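You operate a simulated robot arm through the tools that you are given. There is no shell and no other tool.

The job below is to be done with a simulated robot arm. You get a single attempt, and the scene is never put back.

TASK
Give each of the two strips that still show travel one pulse.
Fine: contact block down in that strip's nest, green button once; hands off the block while the lamp is red; next nest once the fan stops; all travel read-outs end at 0.

The check looks at the end state, three seconds after you hand in, the way a careful person would. Anything else that was tipped, shoved, dropped, spilled or broken makes it a failure.

THE ROBOT
A 7-joint arm with a two-finger gripper, fixed in place. Base frame: the origin is at the foot of the arm, x ahead of it, y to its left, z up. Readings come in mm, rad, newtons and seconds.
With the tool pointing down near the work surface it reaches from about 320 to 760 mm from the base axis. Its first joint turns from -2.897 to 2.897 rad. Payload 1.71 kg.
The TCP is the grasp point between the finger pads, 20 mm short of the fingertips. In the tool frame z runs along the fingers and y along their closing line. The gripper opens to 96 mm. The gripper's body begins 113 mm behind the TCP.
Orientation is told as [roll, pitch, yaw] about the base's x, y, z axes, in that order, counted from this pose: with the fingers straight down and closing along the base's y, the tool's x points along the base's -x, its y along +y and its z along -z.

THE INTERFACE
- The arm moves only by the tool step_arm. Its argument "motion" is a list of rows, each a list of 7 numbers: the gripper command, from -1 (shut) to 1 (fully open), values between in proportion, then the shift along the tool's x, y, z in m, then the turn, a rotation vector about the tool's x, y, z in rad. In form: [[jaw, x, y, z, rx, ry, rz], ...]. A call has 1 to 20 rows; each row is the pose to reach, as a shift and turn from the pose commanded when the call began, along the tool's axes at that moment. A row lasts 0.2 s, in which the tool goes at most 50 mm and 0.15 rad; a call with a longer step from one row to the next is refused whole, and so is a gripper value outside its range. Where a pose cannot be reached the arm comes as near as it can. A force on the tool above 40 N (or 10 N above the force at the start of the call, whichever is more), or a blocked arm, ends the call early, and 0.2 s more pass. The fingers move at their own pace (about 153 mm/s each) and stop on an object; they squeeze with about 33 N. The grip force told is the motor's: it shows also when the fingers shut on nothing. Time passes only in rows, and 0.2 s behind the last, so rows that repeat a pose let the fingers close. The reply holds the time, the measured pose of the TCP, the force on the tool along the base axes, the opening and the grip force, in the units named above and with some noise, with the torque about the TCP (base axes, N m) and any sound that the robot's microphone picked up, and new pictures: "pictures" is both (left out), scene, wrist or none.
- Cameras (640 x 400 px; columns grow to the right, rows downward): "scene" is fixed at [392.2, -503.2, 1483.9]; the picture's right is [1.00, -0.04, 0.00], its down [-0.02, -0.46, -0.89] and it looks along [0.03, 0.89, -0.46] (base axes); focal length 357 px, centre (320, 200). "wrist" rides on the gripper at [66, 14, -145] in the tool frame; the picture's right is [-0.21, 0.98, 0.00], its down [-0.88, -0.18, -0.44] and it looks along [-0.44, -0.09, 0.90] (tool axes); focal length 275 px, centre (320, 200). There is no depth. A picture from a camera that has moved, and an enlarged one, comes with that camera's place and axes in the base frame and with its lens. The place of the scene camera against the robot may be out by one fixed shift of up to 12 mm in any direction.
- lift_body(by): slides the trunk up (or, below 0, down) by that many mm; the arm rides with it, the base frame stays. It gives what a move gives, with no picture.
- close_up(camera, box): a new picture of the part [left, top, right, bottom] of that camera's present view, enlarged. It takes no simulated time.
- finish_job(): hands the job in; it is judged then, once.

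Nothing tells you positions but the pictures and the camera data. Unless the task says otherwise, let go and move clear before handing in.

The tools are called after "Request:" as name(argument=value, ...) on one line, values as JSON. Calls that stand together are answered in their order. step_arm: Moves the arm, as the interface text tells. Its arguments: {"type":"object","properties":{"motion":{"type":"array","items":{"type":"array","items":{"type":"number"}}},"pictures":{"type":"string","enum":["both","scene","wrist","none"]}},"required":["motion"]} The other tools are called the same way: lift_body (by) slides the trunk up or down; close_up (camera, box) takes an enlarged picture of a part of a camera's view; finish_job () hands the job in.

At the start:

```text
clock: 0.0
tool_pos: [261.3, 421.9, 1175.8]
orientation: [0.001, 0.001, 0.0]
contact_force: [0.2, -0.1, -1.0]
moment: [-0.01, 0.0, 0.0]
finger_gap: 95.7
gripper_force: 0.0
trunk travel left (down, up): [-300.0, 86.0]
```

scene: 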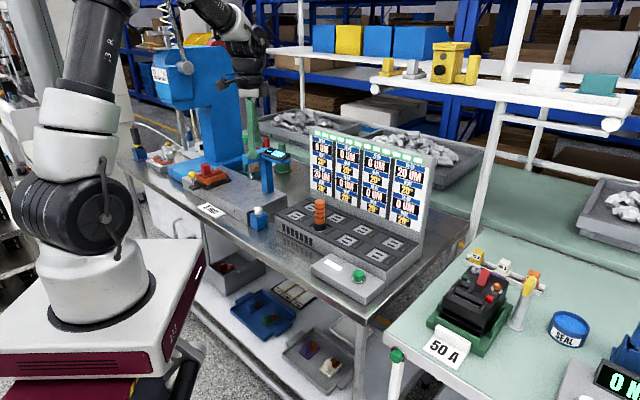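
wrist: 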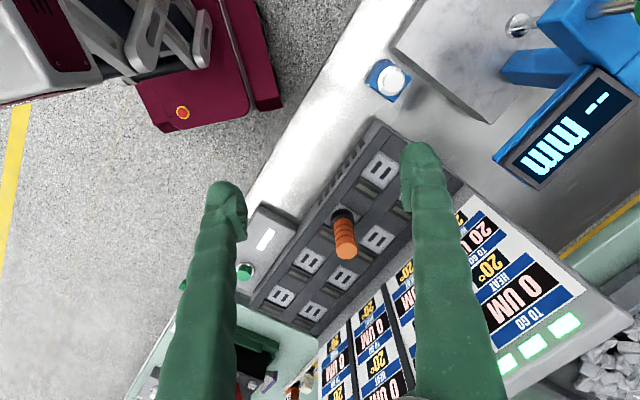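

I see a fixture with eight nests, an orange-handled contact block, a read-out panel behind and a control box with a green button. I'll look closer first.

Request:
close_up(camera="scene", box=[300, 120, 440, 240])

Request:
close_up(camera="scene", box=[260, 190, 420, 310])

Request:
close_up(camera="wrist", box=[220, 110, 480, 340])

Request:
close_up(camera="wrist", box=[310, 190, 640, 400])

```text
3.33 times, centred on (370, 180) of scene
camera zoom: at [392.2, -503.2, 1483.9], right [1.0, -0.04, 0.0], down [-0.02, -0.46, -0.89], along [0.03, 0.89, -0.46], focal length 1191 px, centre (153, 267)
```

zoom: 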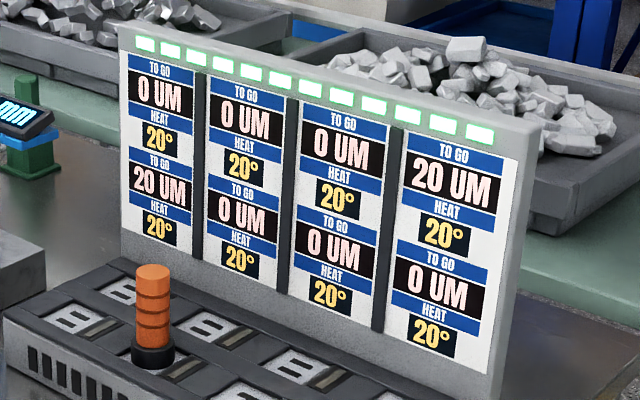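

```text
3.33 times, centred on (340, 250) of scene
camera zoom: at [392.2, -503.2, 1483.9], right [1.0, -0.04, 0.0], down [-0.02, -0.46, -0.89], along [0.03, 0.89, -0.46], focal length 1191 px, centre (253, 33)
```

zoom: 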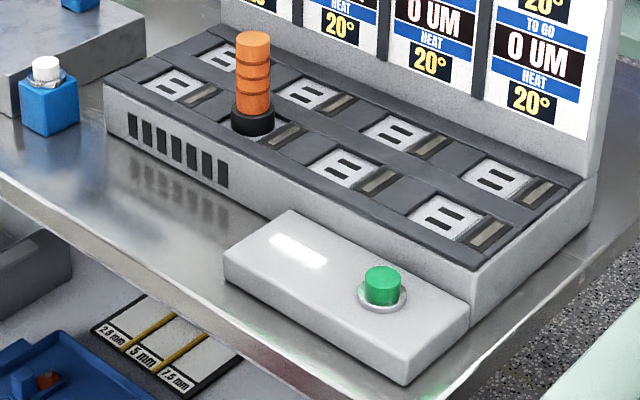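

```text
1.74 times, centred on (350, 225) of wrist
camera zoom: at [195.8, 435.9, 1320.6], right [0.21, 0.98, 0.0], down [0.88, -0.18, 0.44], along [0.43, -0.09, -0.9], focal length 479 px, centre (268, 156)
```

zoom: 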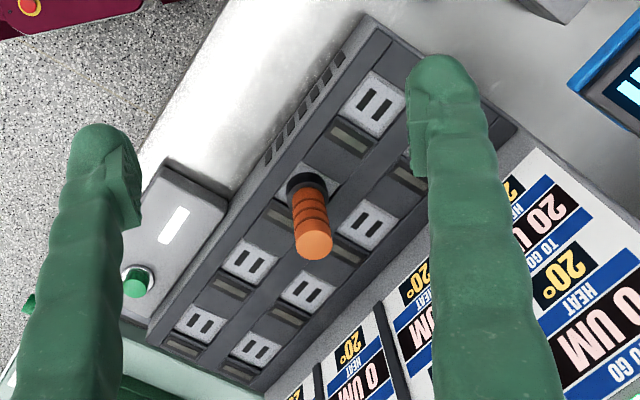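

```text
1.90 times, centred on (475, 295) of wrist
camera zoom: at [195.8, 435.9, 1320.6], right [0.21, 0.98, 0.0], down [0.88, -0.18, 0.44], along [0.43, -0.09, -0.9], focal length 524 px, centre (25, 19)
```

zoom: 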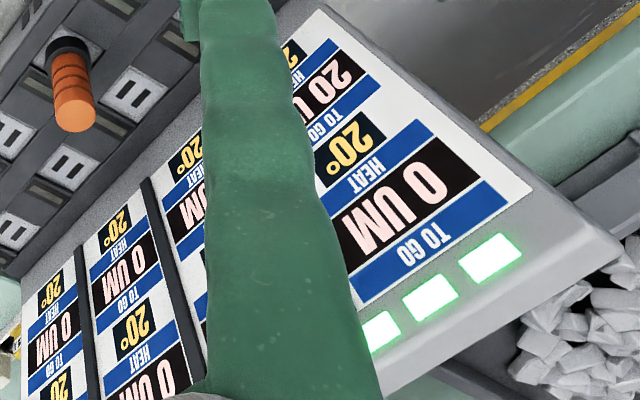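

The fixture runs at about -45° to the base. Read-outs with 20 UM are column 1 bottom (front-left nest) and column 4 top (back-right nest); the block (about x 424, y 424, top z about 1010) stands in the front nest of column 2. I'll move above it, turned 45° so that the fingers close along the fixture.

Request:
step_arm(motion=[[1, -0.025, 0, 0, 0, 0, -0.13], [1, -0.05, 0, 0, 0, 0, -0.26], [1, -0.075, 0, 0, 0, 0, -0.39], [1, -0.1, 0, 0, 0, 0, -0.52], [1, -0.13, 0, 0, 0, 0, -0.65], [1, -0.162, 0.002, 0, 0, 0, -0.785], [1, -0.162, 0.002, 0, 0, 0, -0.785]])

```text
clock: 1.6
tool_pos: [404.4, 425.7, 1184.8]
orientation: [-0.009, -0.01, 0.787]
contact_force: [-1.3, -0.7, 0.4]
moment: [-0.03, -0.07, 0.0]
finger_gap: 96.0
gripper_force: 0.1
trunk travel left (down, up): [-300.0, 86.0]
camera wrist: at [347.8, 389.2, 1329.1], right [-0.55, 0.84, -0.01], down [0.74, 0.49, 0.46], along [0.39, 0.24, -0.89], focal length 275 px, centre (320, 200)
```

scene: 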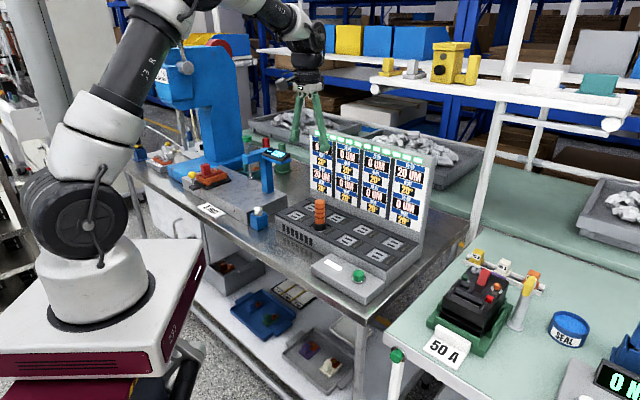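
wrist: 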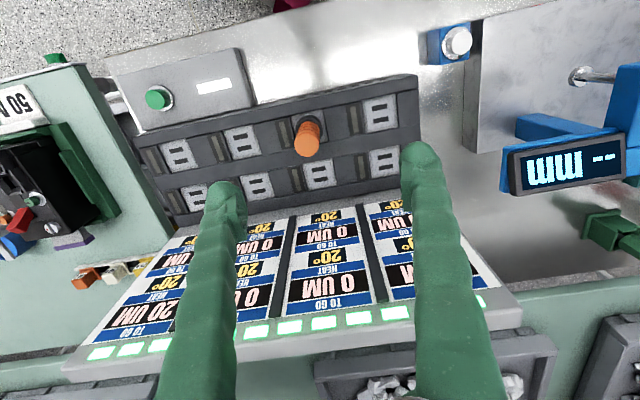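

The arm stopped about 19 mm short, so I'll check whether that is lag or a reach limit.

Request:
step_arm(motion=[[1, 0, 0, 0, 0, 0, 0], [1, 0, 0, 0, 0, 0, 0]], pictures="none")

Request:
close_up(camera="wrist", box=[120, 40, 440, 240])

```text
clock: 2.2
tool_pos: [407.3, 425.0, 1184.3]
orientation: [-0.007, -0.011, 0.787]
contact_force: [-0.8, -0.2, -0.5]
moment: [0.0, 0.02, 0.01]
finger_gap: 96.0
gripper_force: 0.1
trunk travel left (down, up): [-300.0, 86.0]
```

```text
2.00 times, centred on (280, 140) of wrist
camera zoom: at [349.1, 389.4, 1328.5], right [-0.55, 0.84, -0.01], down [0.74, 0.49, 0.46], along [0.38, 0.24, -0.89], focal length 551 px, centre (400, 320)
```

zoom: 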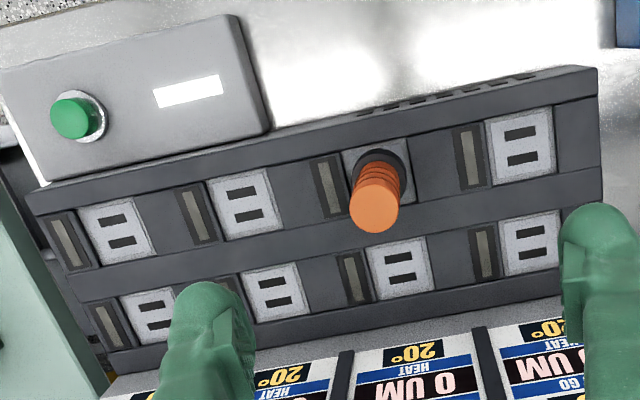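

The block's handle is at about (430, 423.5), top z about 1008, and the nest plates are at about z 911. I'll descend part-way, centring on the handle.

Request:
step_arm(motion=[[1, -0.005, -0.005, 0.02, 0, 0, 0], [1, -0.005, -0.005, 0.05, 0, 0, 0], [1, -0.005, -0.005, 0.08, 0, 0, 0], [1, -0.005, -0.005, 0.08, 0, 0, 0], [1, -0.005, -0.005, 0.08, 0, 0, 0]], pictures="wrist")

```text
clock: 3.4
tool_pos: [414.0, 424.3, 1104.0]
orientation: [-0.009, -0.01, 0.787]
contact_force: [0.2, 0.9, 0.6]
moment: [0.0, 0.03, -0.02]
finger_gap: 96.1
gripper_force: 0.0
trunk travel left (down, up): [-300.0, 86.0]
camera wrist: at [356.6, 388.4, 1248.0], right [-0.55, 0.84, -0.01], down [0.74, 0.49, 0.46], along [0.38, 0.24, -0.89], focal length 275 px, centre (320, 200)
```

wrist: 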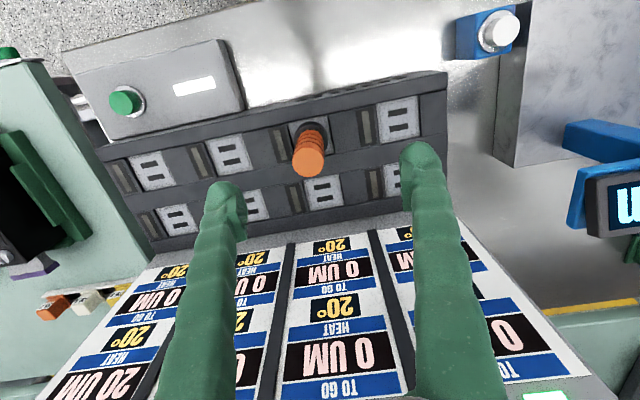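

The arm holds a steady offset of about 16 mm, so I'll correct by the picture: 12 mm forward and 14 mm along -tool y, coming down to just above the handle.

Request:
step_arm(motion=[[1, -0.006, -0.007, 0.02, 0, 0, 0], [1, -0.012, -0.0138, 0.04, 0, 0, 0], [1, -0.012, -0.0138, 0.06, 0, 0, 0], [1, -0.012, -0.0138, 0.06, 0, 0, 0], [1, -0.012, -0.0138, 0.06, 0, 0, 0]], pictures="wrist")

```text
clock: 4.6
tool_pos: [432.6, 422.5, 1044.3]
orientation: [-0.008, -0.01, 0.787]
contact_force: [-0.7, -0.2, -0.4]
moment: [0.04, 0.02, 0.01]
finger_gap: 96.0
gripper_force: 0.0
trunk travel left (down, up): [-300.0, 86.0]
camera wrist: at [375.1, 386.5, 1188.5], right [-0.55, 0.84, -0.01], down [0.74, 0.49, 0.46], along [0.38, 0.24, -0.89], focal length 275 px, centre (320, 200)
```

wrist: 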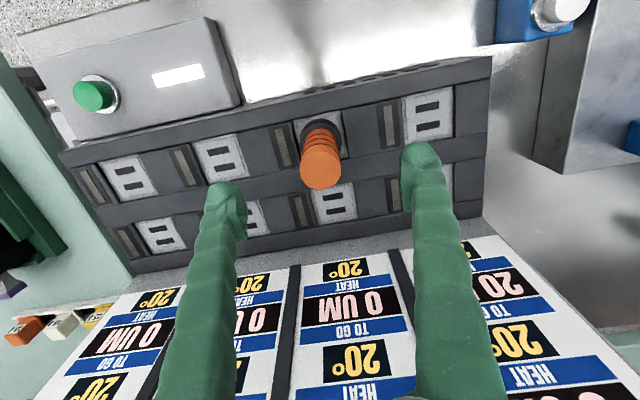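

The handle is now centred between the fingers. I'll go down around it to TCP z about 977 and close.

Request:
step_arm(motion=[[1, 0.003, 0.001, 0.02, 0, 0, 0], [1, 0.003, 0.001, 0.045, 0, 0, 0], [1, 0.003, 0.001, 0.067, 0, 0, 0], [1, 0.003, 0.001, 0.067, 0, 0, 0], [1, 0.003, 0.001, 0.067, 0, 0, 0]])

```text
clock: 5.8
tool_pos: [431.2, 422.1, 975.9]
orientation: [-0.007, -0.01, 0.786]
contact_force: [0.4, -0.4, 0.2]
moment: [0.03, -0.01, 0.01]
finger_gap: 96.0
gripper_force: 0.1
trunk travel left (down, up): [-300.0, 86.0]
camera wrist: at [374.0, 385.7, 1121.0], right [-0.55, 0.84, -0.01], down [0.74, 0.49, 0.46], along [0.38, 0.24, -0.89], focal length 275 px, centre (320, 200)
```

scene: 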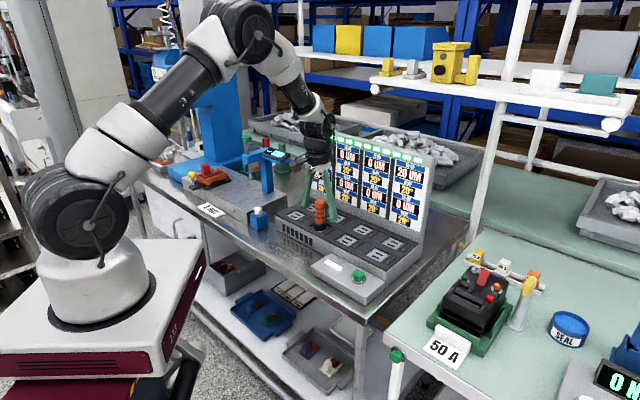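
wrist: 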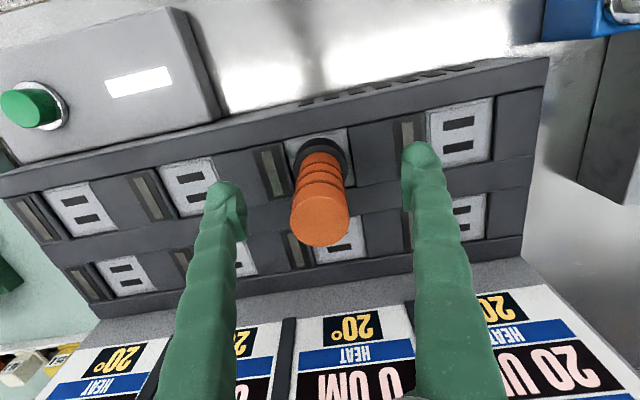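

The handle sits centred between the fingers, so I'll close on it.

Request:
step_arm(motion=[[0.2, 0, 0, 0, 0, 0, 0], [-0.3, 0, 0, 0, 0, 0, 0], [-1, 0, 0, 0, 0, 0, 0], [-1, 0, 0, 0, 0, 0, 0], [-1, 0, 0, 0, 0, 0, 0]], pictures="wrist")

```text
clock: 7.0
tool_pos: [430.9, 421.8, 977.6]
orientation: [-0.009, -0.011, 0.785]
contact_force: [1.5, -0.3, 0.0]
moment: [0.03, 0.02, -0.01]
finger_gap: 28.9
gripper_force: 33.0
trunk travel left (down, up): [-300.0, 86.0]
camera wrist: at [374.0, 385.5, 1121.3], right [-0.55, 0.84, -0.01], down [0.74, 0.49, 0.46], along [0.38, 0.24, -0.89], focal length 275 px, centre (320, 200)
```

wrist: 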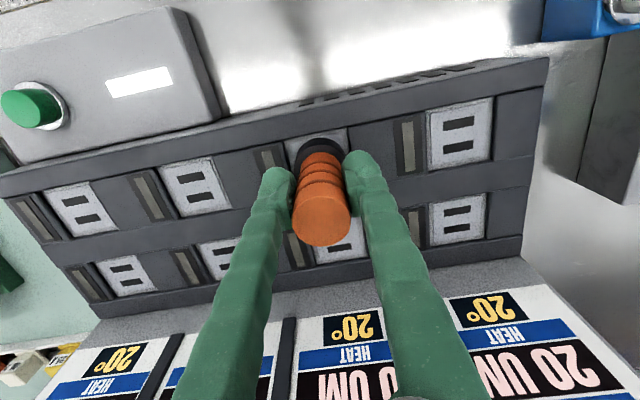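

Gripped at 28.9 mm, with the seated reference at TCP (431, 422, 977). I'll lift straight up 60 mm.

Request:
step_arm(motion=[[-1, 0, 0, -0.005, 0, 0, 0], [-1, 0, 0, -0.015, 0, 0, 0], [-1, 0, 0, -0.03, 0, 0, 0], [-1, 0, 0, -0.045, 0, 0, 0], [-1, 0, 0, -0.06, 0, 0, 0], [-1, 0, 0, -0.06, 0, 0, 0], [-1, 0, 0, -0.06, 0, 0, 0]])

Request:
close_up(camera="scene", box=[260, 150, 420, 270])

Request:
close_up(camera="wrist", box=[160, 60, 560, 310])

```text
clock: 8.6
tool_pos: [430.0, 421.3, 1036.6]
orientation: [-0.009, -0.011, 0.785]
contact_force: [-0.2, 0.0, -3.9]
moment: [-0.05, 0.03, 0.0]
finger_gap: 28.6
gripper_force: 32.9
trunk travel left (down, up): [-300.0, 86.0]
camera wrist: at [372.7, 384.6, 1179.9], right [-0.55, 0.84, -0.01], down [0.74, 0.49, 0.46], along [0.38, 0.24, -0.89], focal length 275 px, centre (320, 200)
```

scene: 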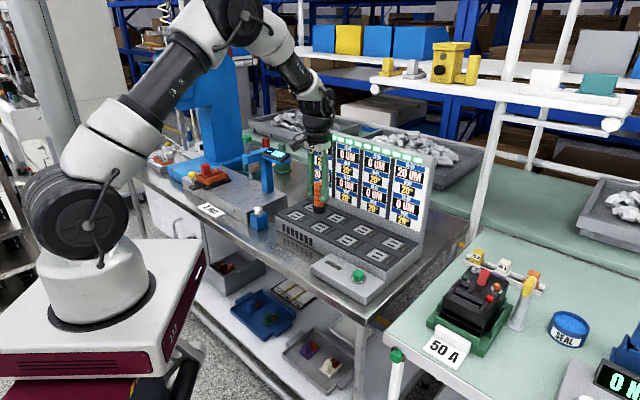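
wrist: 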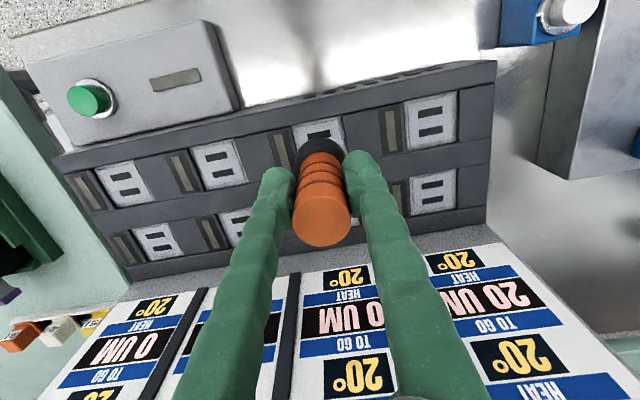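

```text
3.33 times, centred on (340, 210) of scene
camera zoom: at [392.2, -503.2, 1483.9], right [1.0, -0.04, 0.0], down [-0.02, -0.46, -0.89], along [0.03, 0.89, -0.46], focal length 1191 px, centre (253, 167)
```

zoom: 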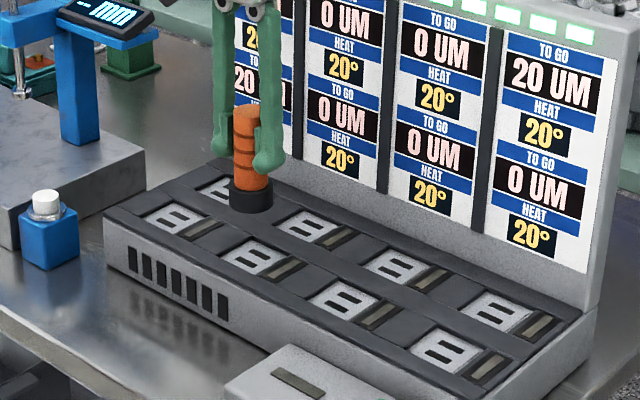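

```text
1.60 times, centred on (360, 185) of wrist
camera zoom: at [372.7, 384.6, 1179.9], right [-0.55, 0.84, -0.01], down [0.74, 0.49, 0.46], along [0.38, 0.24, -0.89], focal length 440 px, centre (256, 224)
```

zoom: 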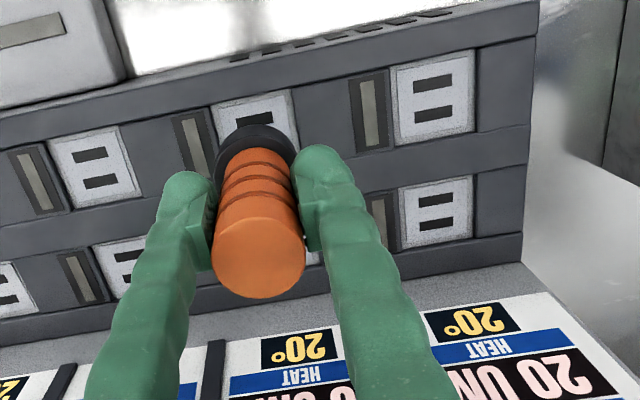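

The block came up cleanly, and the lamp went dark, so white seems to mean seated. I'll move one pitch (about 105.5 mm) along the fixture to above the front-left nest.

Request:
step_arm(motion=[[-1, 0, 0.015, 0, 0, 0, 0], [-1, 0, 0.04, 0, 0, 0, 0], [-1, 0, 0.065, 0, 0, 0, 0], [-1, 0, 0.09, 0, 0, 0, 0], [-1, 0, 0.1055, 0, 0, 0, 0], [-1, 0, 0.1055, 0, 0, 0, 0], [-1, 0, 0.1055, 0, 0, 0, 0], [-1, 0, 0.1055, 0, 0, 0, 0]])

Request:
close_up(camera="wrist", box=[160, 60, 560, 310])

```text
clock: 10.4
tool_pos: [357.0, 498.1, 1034.9]
orientation: [-0.008, -0.009, 0.785]
contact_force: [0.1, 0.1, -4.6]
moment: [-0.05, 0.01, -0.03]
finger_gap: 28.7
gripper_force: 32.9
trunk travel left (down, up): [-300.0, 86.0]
camera wrist: at [299.1, 461.4, 1177.9], right [-0.55, 0.84, -0.01], down [0.74, 0.49, 0.46], along [0.38, 0.24, -0.89], focal length 275 px, centre (320, 200)
```

scene: 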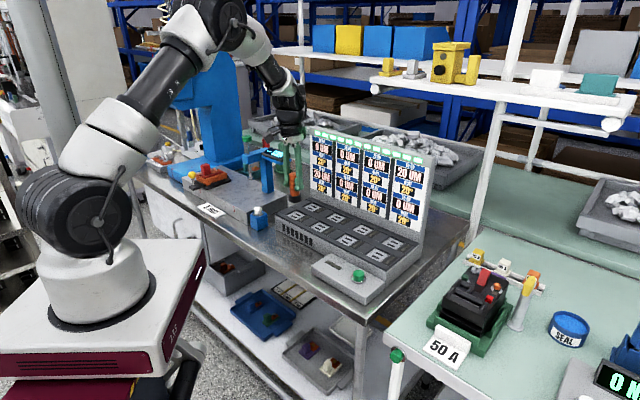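
wrist: 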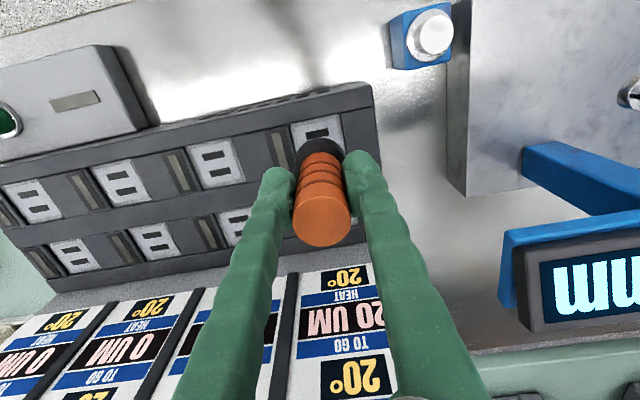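

```text
1.60 times, centred on (360, 185) of wrist
camera zoom: at [299.1, 461.4, 1177.9], right [-0.55, 0.84, -0.01], down [0.74, 0.49, 0.46], along [0.38, 0.24, -0.89], focal length 440 px, centre (256, 224)
```

zoom: 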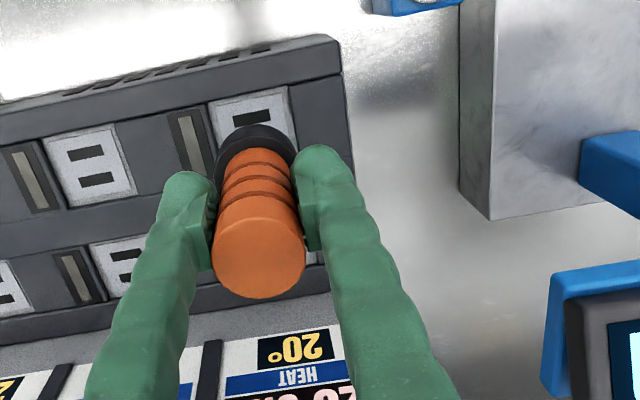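

The view nearly repeats the previous one; I'll enlarge it to compare accurately.

Request:
close_up(camera="wrist", box=[160, 110, 320, 210])

Request:
close_up(camera="wrist", box=[260, 80, 420, 180])

Request:
close_up(camera="scene", box=[240, 150, 400, 270])

```text
4.00 times, centred on (240, 160) of wrist
camera zoom: at [299.1, 461.4, 1177.9], right [-0.55, 0.84, -0.01], down [0.74, 0.49, 0.46], along [0.38, 0.24, -0.89], focal length 1101 px, centre (640, 360)
```

zoom: 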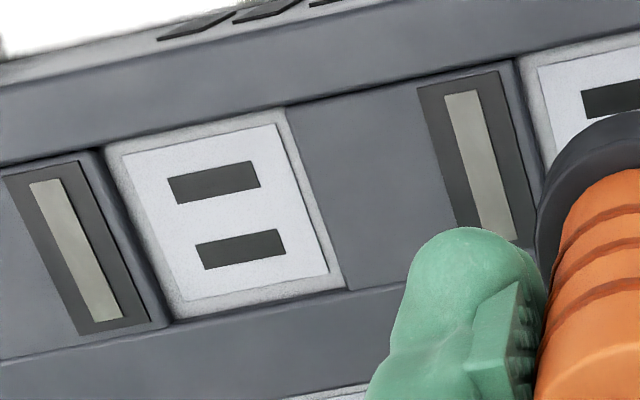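

```text
4.00 times, centred on (340, 130) of wrist
camera zoom: at [299.1, 461.4, 1177.9], right [-0.55, 0.84, -0.01], down [0.74, 0.49, 0.46], along [0.38, 0.24, -0.89], focal length 1101 px, centre (240, 480)
```

zoom: 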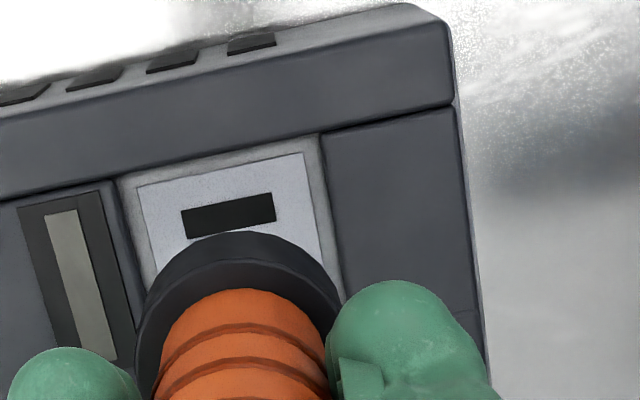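

```text
3.33 times, centred on (320, 210) of scene
camera zoom: at [392.2, -503.2, 1483.9], right [1.0, -0.04, 0.0], down [-0.02, -0.46, -0.89], along [0.03, 0.89, -0.46], focal length 1191 px, centre (320, 167)
```

zoom: 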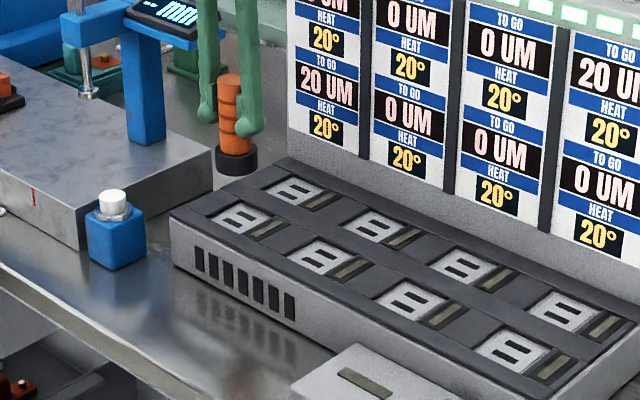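

The arm drifted about 2.8 mm forward compared with its place over the old nest. I'll correct that and descend to about 15 mm above seating, then check again.

Request:
step_arm(motion=[[-1, 0.0028, 0, 0, 0, 0, 0], [-1, 0.0028, 0, 0.015, 0, 0, 0], [-1, 0.0028, 0, 0.03, 0, 0, 0], [-1, 0.0028, 0, 0.042, 0, 0, 0], [-1, 0.0028, 0, 0.042, 0, 0, 0], [-1, 0.0028, 0, 0.042, 0, 0, 0]], pictures="wrist")

Request:
close_up(camera="scene", box=[240, 170, 360, 260])

Request:
close_up(camera="wrist", box=[130, 90, 430, 270])

```text
clock: 11.8
tool_pos: [354.1, 495.8, 991.0]
orientation: [-0.009, -0.011, 0.786]
contact_force: [-1.1, 1.0, -4.1]
moment: [0.0, 0.03, 0.01]
finger_gap: 28.7
gripper_force: 33.6
trunk travel left (down, up): [-300.0, 86.0]
camera wrist: at [296.3, 459.0, 1135.4], right [-0.55, 0.84, -0.01], down [0.74, 0.49, 0.46], along [0.38, 0.24, -0.89], focal length 275 px, centre (320, 200)
```

wrist: 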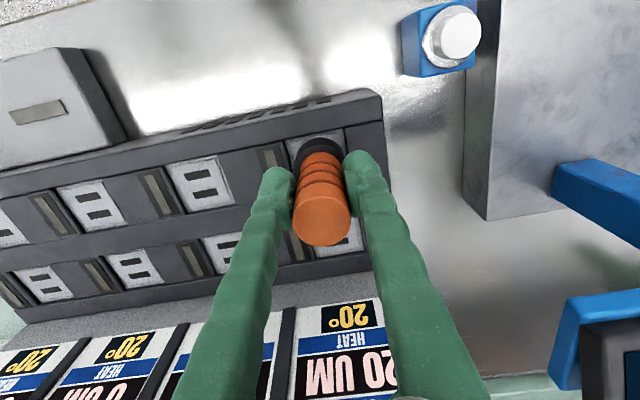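

```text
4.44 times, centred on (300, 215) of scene
camera zoom: at [392.2, -503.2, 1483.9], right [1.0, -0.04, 0.0], down [-0.02, -0.46, -0.89], along [0.03, 0.89, -0.46], focal length 1588 px, centre (409, 133)
```

zoom: 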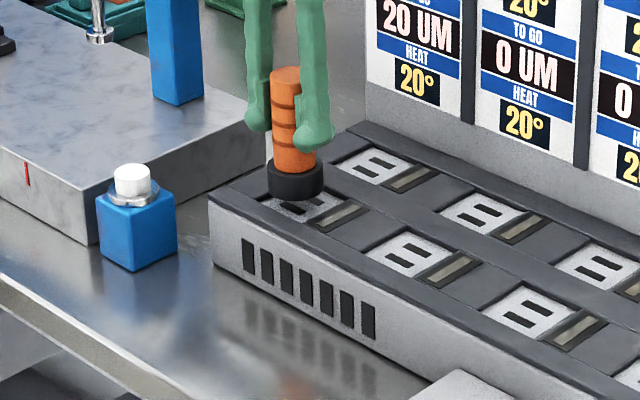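

```text
2.13 times, centred on (280, 180) of wrist
camera zoom: at [296.3, 459.0, 1135.4], right [-0.55, 0.84, -0.01], down [0.74, 0.49, 0.46], along [0.38, 0.24, -0.89], focal length 587 px, centre (405, 243)
```

zoom: 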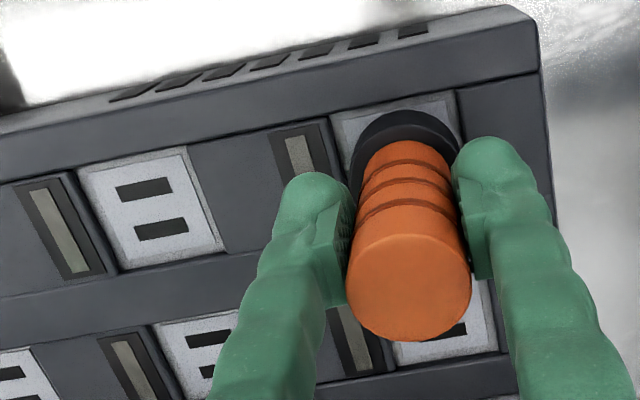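

The position repeats the former seat to within about 1.5 mm. I'll nudge 2 mm forward and descend gently until contact.

Request:
step_arm(motion=[[-1, -0.002, 0, 0.004, 0, 0, 0], [-1, -0.002, 0, 0.008, 0, 0, 0], [-1, -0.002, 0, 0.01, 0, 0, 0], [-1, -0.002, 0, 0.012, 0, 0, 0], [-1, -0.002, 0, 0.013, 0, 0, 0], [-1, -0.002, 0, 0.013, 0, 0, 0], [-1, -0.002, 0, 0.013, 0, 0, 0]])

Request:
close_up(camera="wrist", box=[130, 90, 430, 270])

Request:
close_up(camera="scene", box=[244, 190, 404, 290])

```text
clock: 13.4
tool_pos: [355.8, 496.2, 977.8]
orientation: [-0.009, -0.012, 0.785]
contact_force: [0.8, -0.3, -4.6]
moment: [0.03, 0.03, 0.0]
finger_gap: 28.8
gripper_force: 32.6
trunk travel left (down, up): [-300.0, 86.0]
camera wrist: at [297.9, 459.3, 1122.2], right [-0.55, 0.84, -0.01], down [0.74, 0.49, 0.46], along [0.38, 0.24, -0.89], focal length 275 px, centre (320, 200)
```

scene: 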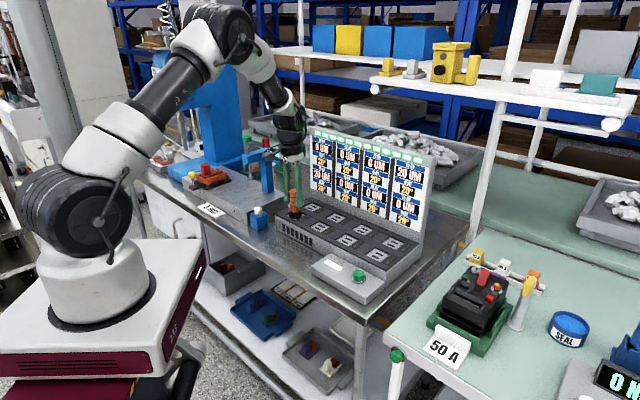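
wrist: 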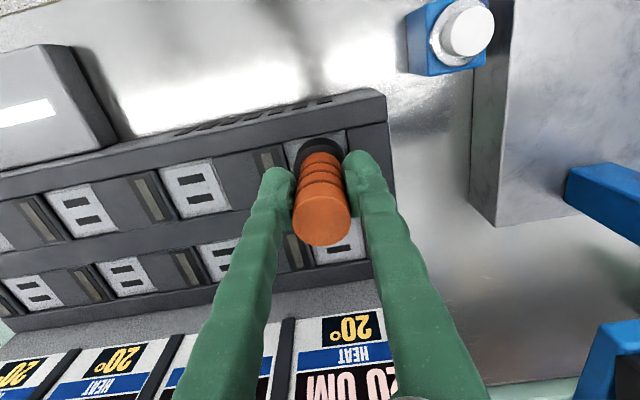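

```text
2.13 times, centred on (280, 180) of wrist
camera zoom: at [297.9, 459.3, 1122.2], right [-0.55, 0.84, -0.01], down [0.74, 0.49, 0.46], along [0.38, 0.24, -0.89], focal length 587 px, centre (405, 243)
```

zoom: 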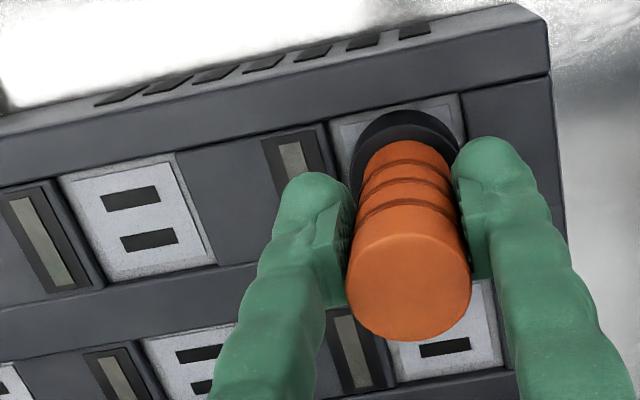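

```text
4.00 times, centred on (324, 240) of scene
camera zoom: at [392.2, -503.2, 1483.9], right [1.0, -0.04, 0.0], down [-0.02, -0.46, -0.89], along [0.03, 0.89, -0.46], focal length 1429 px, centre (304, 40)
```

zoom: 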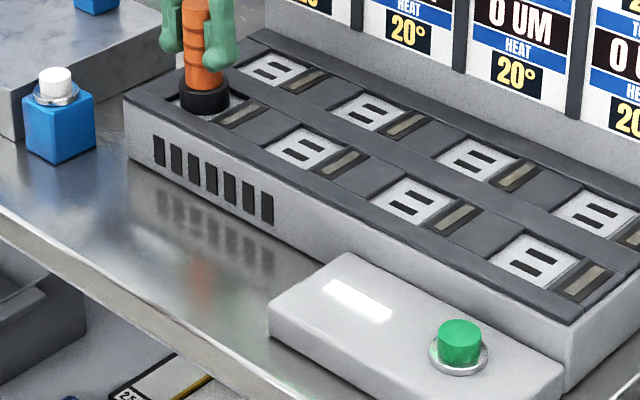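

The lamp is white again: the nest recognises the block. The arm still carries its weight, so I'll lower a little more until it rests.

Request:
step_arm(motion=[[-1, 0, 0, 0.001, 0, 0, 0], [-1, 0, 0, 0.001, 0, 0, 0]], pictures="none")

Request:
step_arm(motion=[[-1, 0, 0, 0.001, 0, 0, 0], [-1, 0, 0, 0.001, 0, 0, 0]], pictures="none")

```text
clock: 14.0
tool_pos: [355.3, 496.3, 977.4]
orientation: [-0.008, -0.011, 0.785]
contact_force: [-0.5, -0.4, -3.8]
moment: [0.01, 0.04, -0.02]
finger_gap: 28.8
gripper_force: 32.7
trunk travel left (down, up): [-300.0, 86.0]
```

```text
clock: 14.6
tool_pos: [355.1, 496.3, 977.7]
orientation: [-0.009, -0.013, 0.785]
contact_force: [-0.4, -2.6, 4.8]
moment: [-0.06, 0.11, 0.06]
finger_gap: 28.7
gripper_force: 33.1
trunk travel left (down, up): [-300.0, 86.0]
```

The block is in contact and at the former seated height (977.5), so I'll open the gripper and rise straight up.

Request:
step_arm(motion=[[-0.2, 0, 0, 0, 0, 0, 0], [0.3, 0, 0, 0, 0, 0, 0], [1, 0, 0, 0, 0, 0, 0], [1, 0, 0, 0, 0, 0, 0], [1, 0, 0, -0.02, 0, 0, 0], [1, 0, 0, -0.05, 0, 0, 0], [1, 0, 0, -0.08, 0, 0, 0], [1, 0, 0, -0.1, 0, 0, 0], [1, 0, 0, -0.1, 0, 0, 0]])

Request:
close_up(camera="scene", box=[244, 190, 404, 290])

Request:
close_up(camera="wrist", box=[120, 40, 440, 240])

```text
clock: 16.6
tool_pos: [353.1, 494.6, 1075.4]
orientation: [-0.009, -0.009, 0.785]
contact_force: [-0.3, 0.1, -0.2]
moment: [-0.04, 0.02, 0.0]
finger_gap: 96.1
gripper_force: 0.1
trunk travel left (down, up): [-300.0, 86.0]
camera wrist: at [295.7, 458.0, 1219.1], right [-0.55, 0.84, -0.01], down [0.74, 0.49, 0.46], along [0.38, 0.24, -0.89], focal length 275 px, centre (320, 200)
```

scene: 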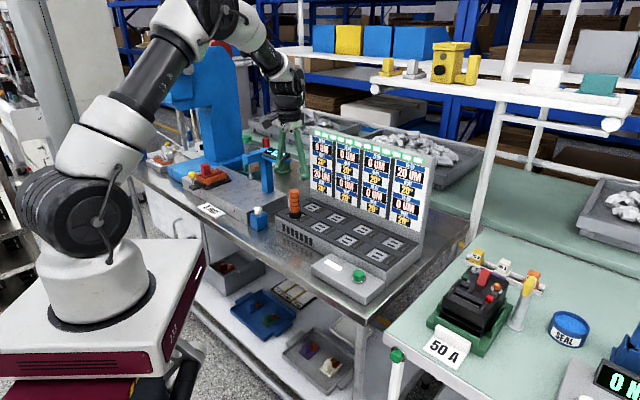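
wrist: 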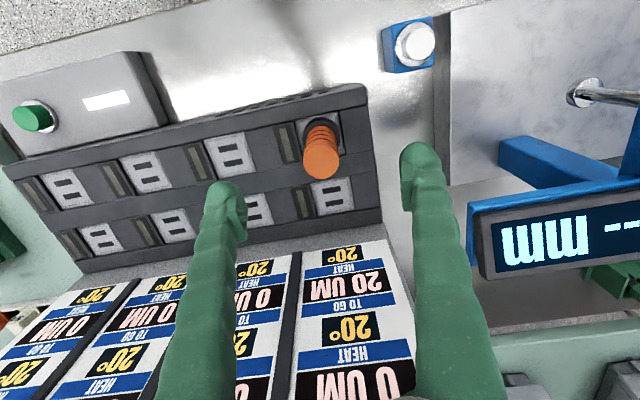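

```text
4.00 times, centred on (324, 240) of scene
camera zoom: at [392.2, -503.2, 1483.9], right [1.0, -0.04, 0.0], down [-0.02, -0.46, -0.89], along [0.03, 0.89, -0.46], focal length 1429 px, centre (304, 40)
```

zoom: 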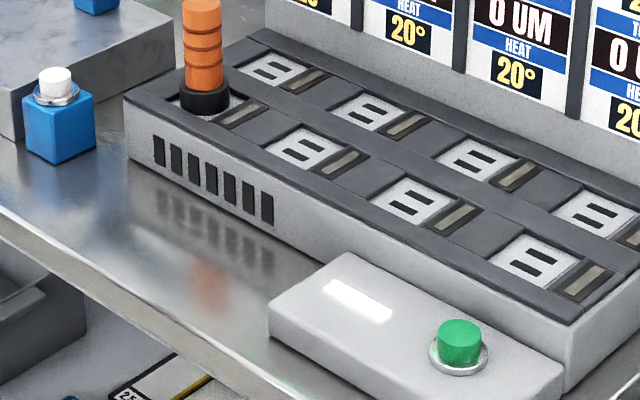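

```text
2.00 times, centred on (280, 140) of wrist
camera zoom: at [295.7, 458.0, 1219.1], right [-0.55, 0.84, -0.01], down [0.74, 0.49, 0.46], along [0.38, 0.24, -0.89], focal length 551 px, centre (400, 320)
```

zoom: 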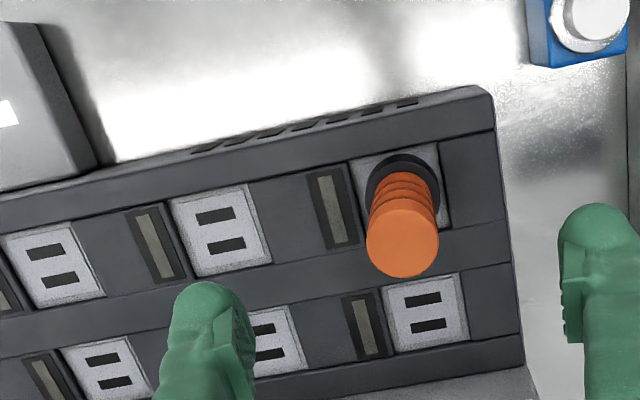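

The block stands seated in the front-left nest with the lamp white. Next I'll shut the fingers and travel to above the green button, at about (536, 205), top z about 880.

Request:
step_arm(motion=[[0, 0.008, -0.035, 0, 0, 0, 0], [-1, 0.018, -0.08, 0, 0, 0, 0], [-1, 0.028, -0.125, 0, 0, 0, 0], [-1, 0.038, -0.17, 0, 0, 0, 0], [-1, 0.048, -0.215, 0, 0, 0, 0], [-1, 0.058, -0.26, 0, 0, 0, 0], [-1, 0.068, -0.3, 0, 0, 0, 0], [-1, 0.0757, -0.3344, 0, 0, 0, 0], [-1, 0.0757, -0.3344, 0, 0, 0, 0], [-1, 0.0757, -0.3344, 0, 0, 0, 0]])

Request:
close_up(camera="wrist", box=[200, 40, 440, 190])

```text
clock: 18.8
tool_pos: [534.7, 202.4, 1079.0]
orientation: [-0.008, -0.011, 0.785]
contact_force: [-0.4, 0.7, 1.0]
moment: [0.02, -0.02, -0.02]
finger_gap: 0.0
gripper_force: 29.9
trunk travel left (down, up): [-300.0, 86.0]
camera wrist: at [477.5, 166.1, 1223.6], right [-0.55, 0.84, -0.01], down [0.74, 0.49, 0.46], along [0.38, 0.24, -0.89], focal length 275 px, centre (320, 200)
```

scene: 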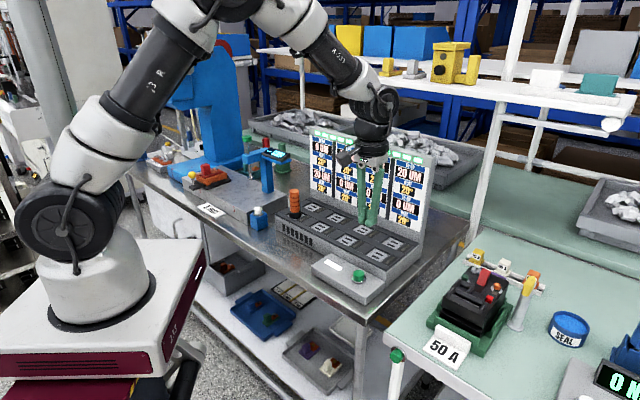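
wrist: 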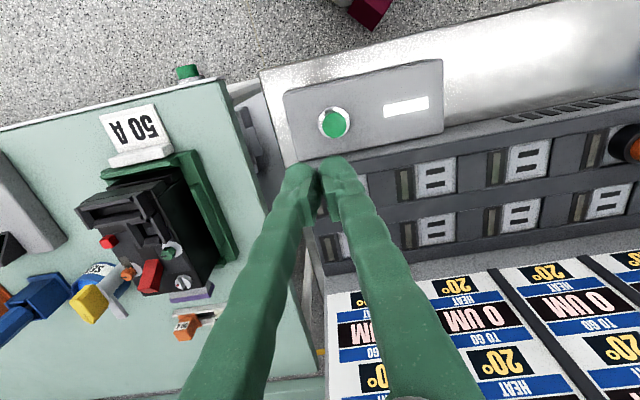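

```text
2.67 times, centred on (320, 115) of wrist
camera zoom: at [477.5, 166.1, 1223.6], right [-0.55, 0.84, -0.01], down [0.74, 0.49, 0.46], along [0.38, 0.24, -0.89], focal length 734 px, centre (320, 427)
```

zoom: 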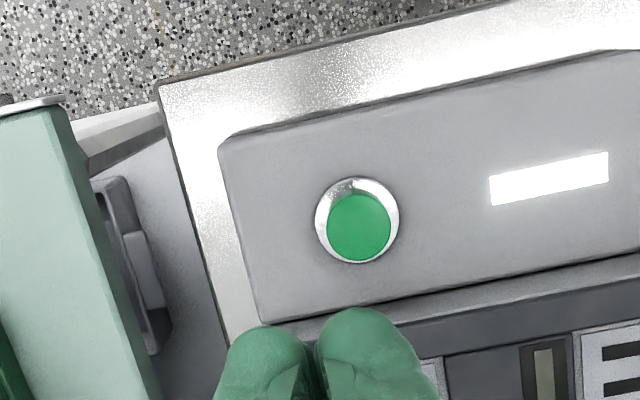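

The button is about 15 mm off along tool y, top z about 900. I'll shift over it and come down half-way to re-measure.

Request:
step_arm(motion=[[-1, -0.003, 0.01, 0.02, 0, 0, 0], [-1, -0.0045, 0.0155, 0.05, 0, 0, 0], [-1, -0.0045, 0.0155, 0.08, 0, 0, 0], [-1, -0.0045, 0.0155, 0.11, 0, 0, 0], [-1, -0.0045, 0.0155, 0.11, 0, 0, 0], [-1, -0.0045, 0.0155, 0.11, 0, 0, 0]])

Request:
close_up(camera="wrist", box=[240, 100, 400, 200])

Request:
close_up(camera="scene", box=[300, 210, 420, 310])

```text
clock: 20.2
tool_pos: [530.4, 216.6, 967.9]
orientation: [-0.009, -0.01, 0.785]
contact_force: [0.6, 0.0, -0.2]
moment: [-0.05, 0.05, 0.01]
finger_gap: 0.2
gripper_force: 29.5
trunk travel left (down, up): [-300.0, 86.0]
camera wrist: at [473.0, 180.8, 1111.7], right [-0.55, 0.84, -0.01], down [0.74, 0.49, 0.46], along [0.38, 0.24, -0.89], focal length 275 px, centre (320, 200)
```

scene: 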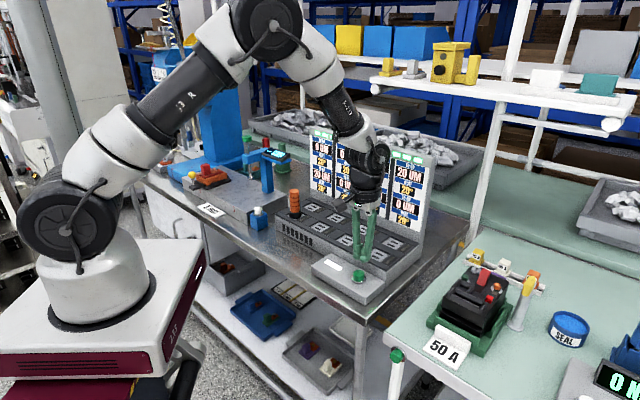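
wrist: 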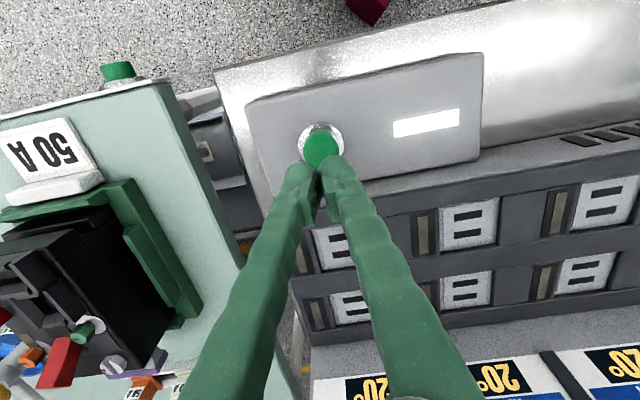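

```text
4.00 times, centred on (320, 150) of wrist
camera zoom: at [473.0, 180.8, 1111.7], right [-0.55, 0.84, -0.01], down [0.74, 0.49, 0.46], along [0.38, 0.24, -0.89], focal length 1101 px, centre (320, 400)
```

zoom: 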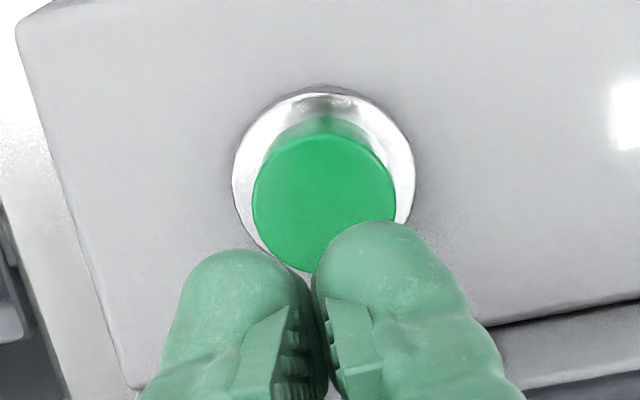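

```text
4.00 times, centred on (360, 260) of scene
camera zoom: at [392.2, -503.2, 1483.9], right [1.0, -0.04, 0.0], down [-0.02, -0.46, -0.89], along [0.03, 0.89, -0.46], focal length 1429 px, centre (160, -40)
```

zoom: 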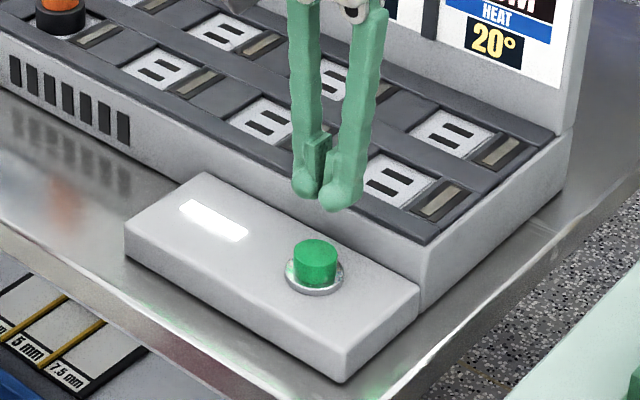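

Button centre is about (527.5, 216), 28 mm wide. I'll centre on it and go down to about 10 mm above it.

Request:
step_arm(motion=[[-1, 0.0025, 0.0013, 0.01, 0, 0, 0], [-1, 0.0025, 0.0013, 0.025, 0, 0, 0], [-1, 0.0025, 0.0013, 0.038, 0, 0, 0], [-1, 0.0025, 0.0013, 0.038, 0, 0, 0]], pictures="none")

Request:
close_up(camera="scene", box=[320, 240, 400, 300])

Request:
close_up(camera="wrist", box=[240, 100, 400, 200])

```text
clock: 21.2
tool_pos: [529.4, 218.4, 929.9]
orientation: [-0.007, -0.011, 0.784]
contact_force: [0.3, -0.2, 0.7]
moment: [0.01, -0.01, -0.02]
finger_gap: 0.2
gripper_force: 29.3
trunk travel left (down, up): [-300.0, 86.0]
```

```text
6.67 times, centred on (360, 270) of scene
camera zoom: at [392.2, -503.2, 1483.9], right [1.0, -0.04, 0.0], down [-0.02, -0.46, -0.89], along [0.03, 0.89, -0.46], focal length 2381 px, centre (53, -267)
```

zoom: 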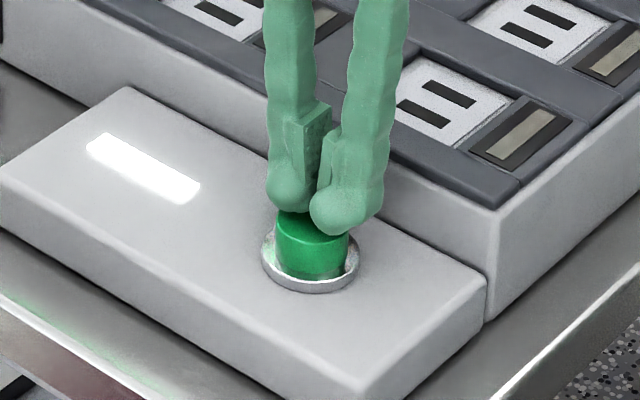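

```text
4.00 times, centred on (320, 150) of wrist
camera zoom: at [471.9, 181.3, 1074.3], right [-0.55, 0.84, -0.01], down [0.74, 0.49, 0.46], along [0.39, 0.24, -0.89], focal length 1101 px, centre (320, 400)
```

zoom: 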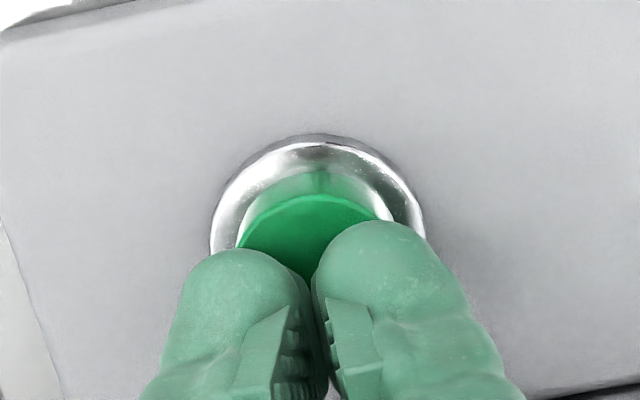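

The fingertips are just above the button and centred. I'll press down in small steps.

Request:
step_arm(motion=[[-1, 0, 0, 0.003, 0, 0, 0], [-1, 0, 0, 0.006, 0, 0, 0]], pictures="none")

Request:
step_arm(motion=[[-1, 0, 0, 0.002, 0, 0, 0], [-1, 0, 0, 0.003, 0, 0, 0]], pictures="none")

```text
clock: 21.8
tool_pos: [528.4, 217.7, 925.0]
orientation: [-0.008, -0.011, 0.784]
contact_force: [0.8, 0.9, 1.6]
moment: [0.01, 0.0, 0.03]
finger_gap: 0.2
gripper_force: 29.7
trunk travel left (down, up): [-300.0, 86.0]
```

```text
clock: 22.4
tool_pos: [528.9, 218.0, 922.9]
orientation: [-0.009, -0.011, 0.784]
contact_force: [1.3, 0.7, 3.0]
moment: [0.03, 0.02, 0.01]
finger_gap: 6.3
gripper_force: 29.6
trunk travel left (down, up): [-300.0, 86.0]
heard: click
```

A click was heard. I'll check the lamp.

Request:
close_up(camera="scene", box=[270, 120, 430, 220])

Request:
close_up(camera="scene", box=[300, 220, 400, 300])

```text
4.00 times, centred on (350, 170) of scene
camera zoom: at [392.2, -503.2, 1483.9], right [1.0, -0.04, 0.0], down [-0.02, -0.46, -0.89], along [0.03, 0.89, -0.46], focal length 1429 px, centre (200, 320)
```

zoom: 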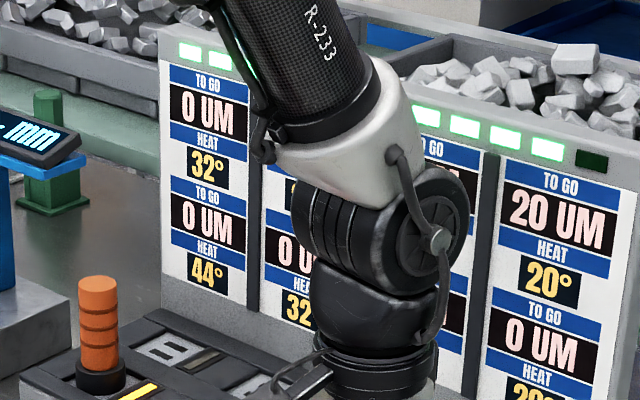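

```text
5.00 times, centred on (350, 260) of scene
camera zoom: at [392.2, -503.2, 1483.9], right [1.0, -0.04, 0.0], down [-0.02, -0.46, -0.89], along [0.03, 0.89, -0.46], focal length 1786 px, centre (170, -100)
```

zoom: 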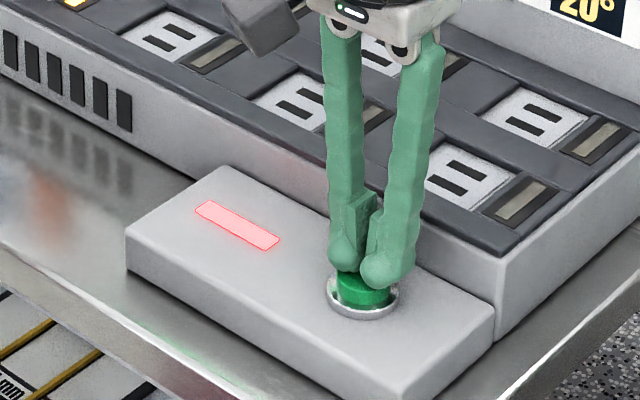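

The pulse fired: front-left now reads 0 UM and the lamp is red. I'll rise off the button and wait for the red lamp and fan to end.

Request:
step_arm(motion=[[-1, 0, 0, -0.005, 0, 0, 0], [-1, 0, 0, -0.02, 0, 0, 0], [-1, 0, 0, -0.05, 0, 0, 0], [-1, 0, 0, -0.09, 0, 0, 0], [-1, 0, 0, -0.13, 0, 0, 0], [-1, 0, 0, -0.16, 0, 0, 0], [-1, 0, 0, -0.16, 0, 0, 0]])

```text
clock: 24.0
tool_pos: [527.9, 217.0, 1081.2]
orientation: [-0.008, -0.01, 0.785]
contact_force: [0.2, 0.1, 0.0]
moment: [0.02, -0.01, 0.02]
finger_gap: 0.0
gripper_force: 29.6
trunk travel left (down, up): [-300.0, 86.0]
camera wrist: at [470.9, 180.7, 1224.9], right [-0.55, 0.84, -0.01], down [0.74, 0.49, 0.46], along [0.38, 0.24, -0.89], focal length 275 px, centre (320, 200)
```

scene: 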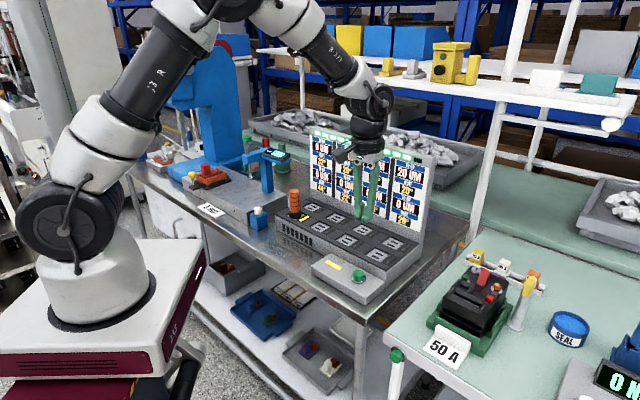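
wrist: 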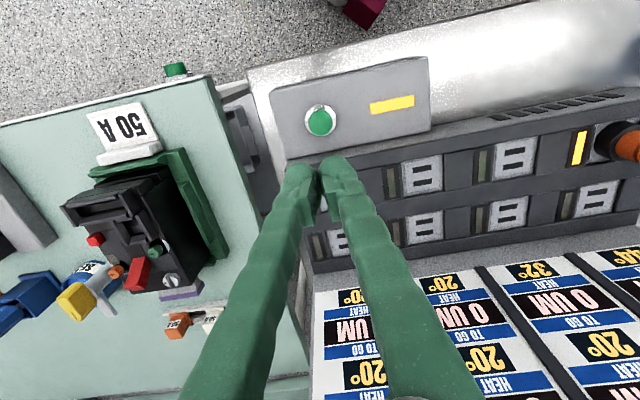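

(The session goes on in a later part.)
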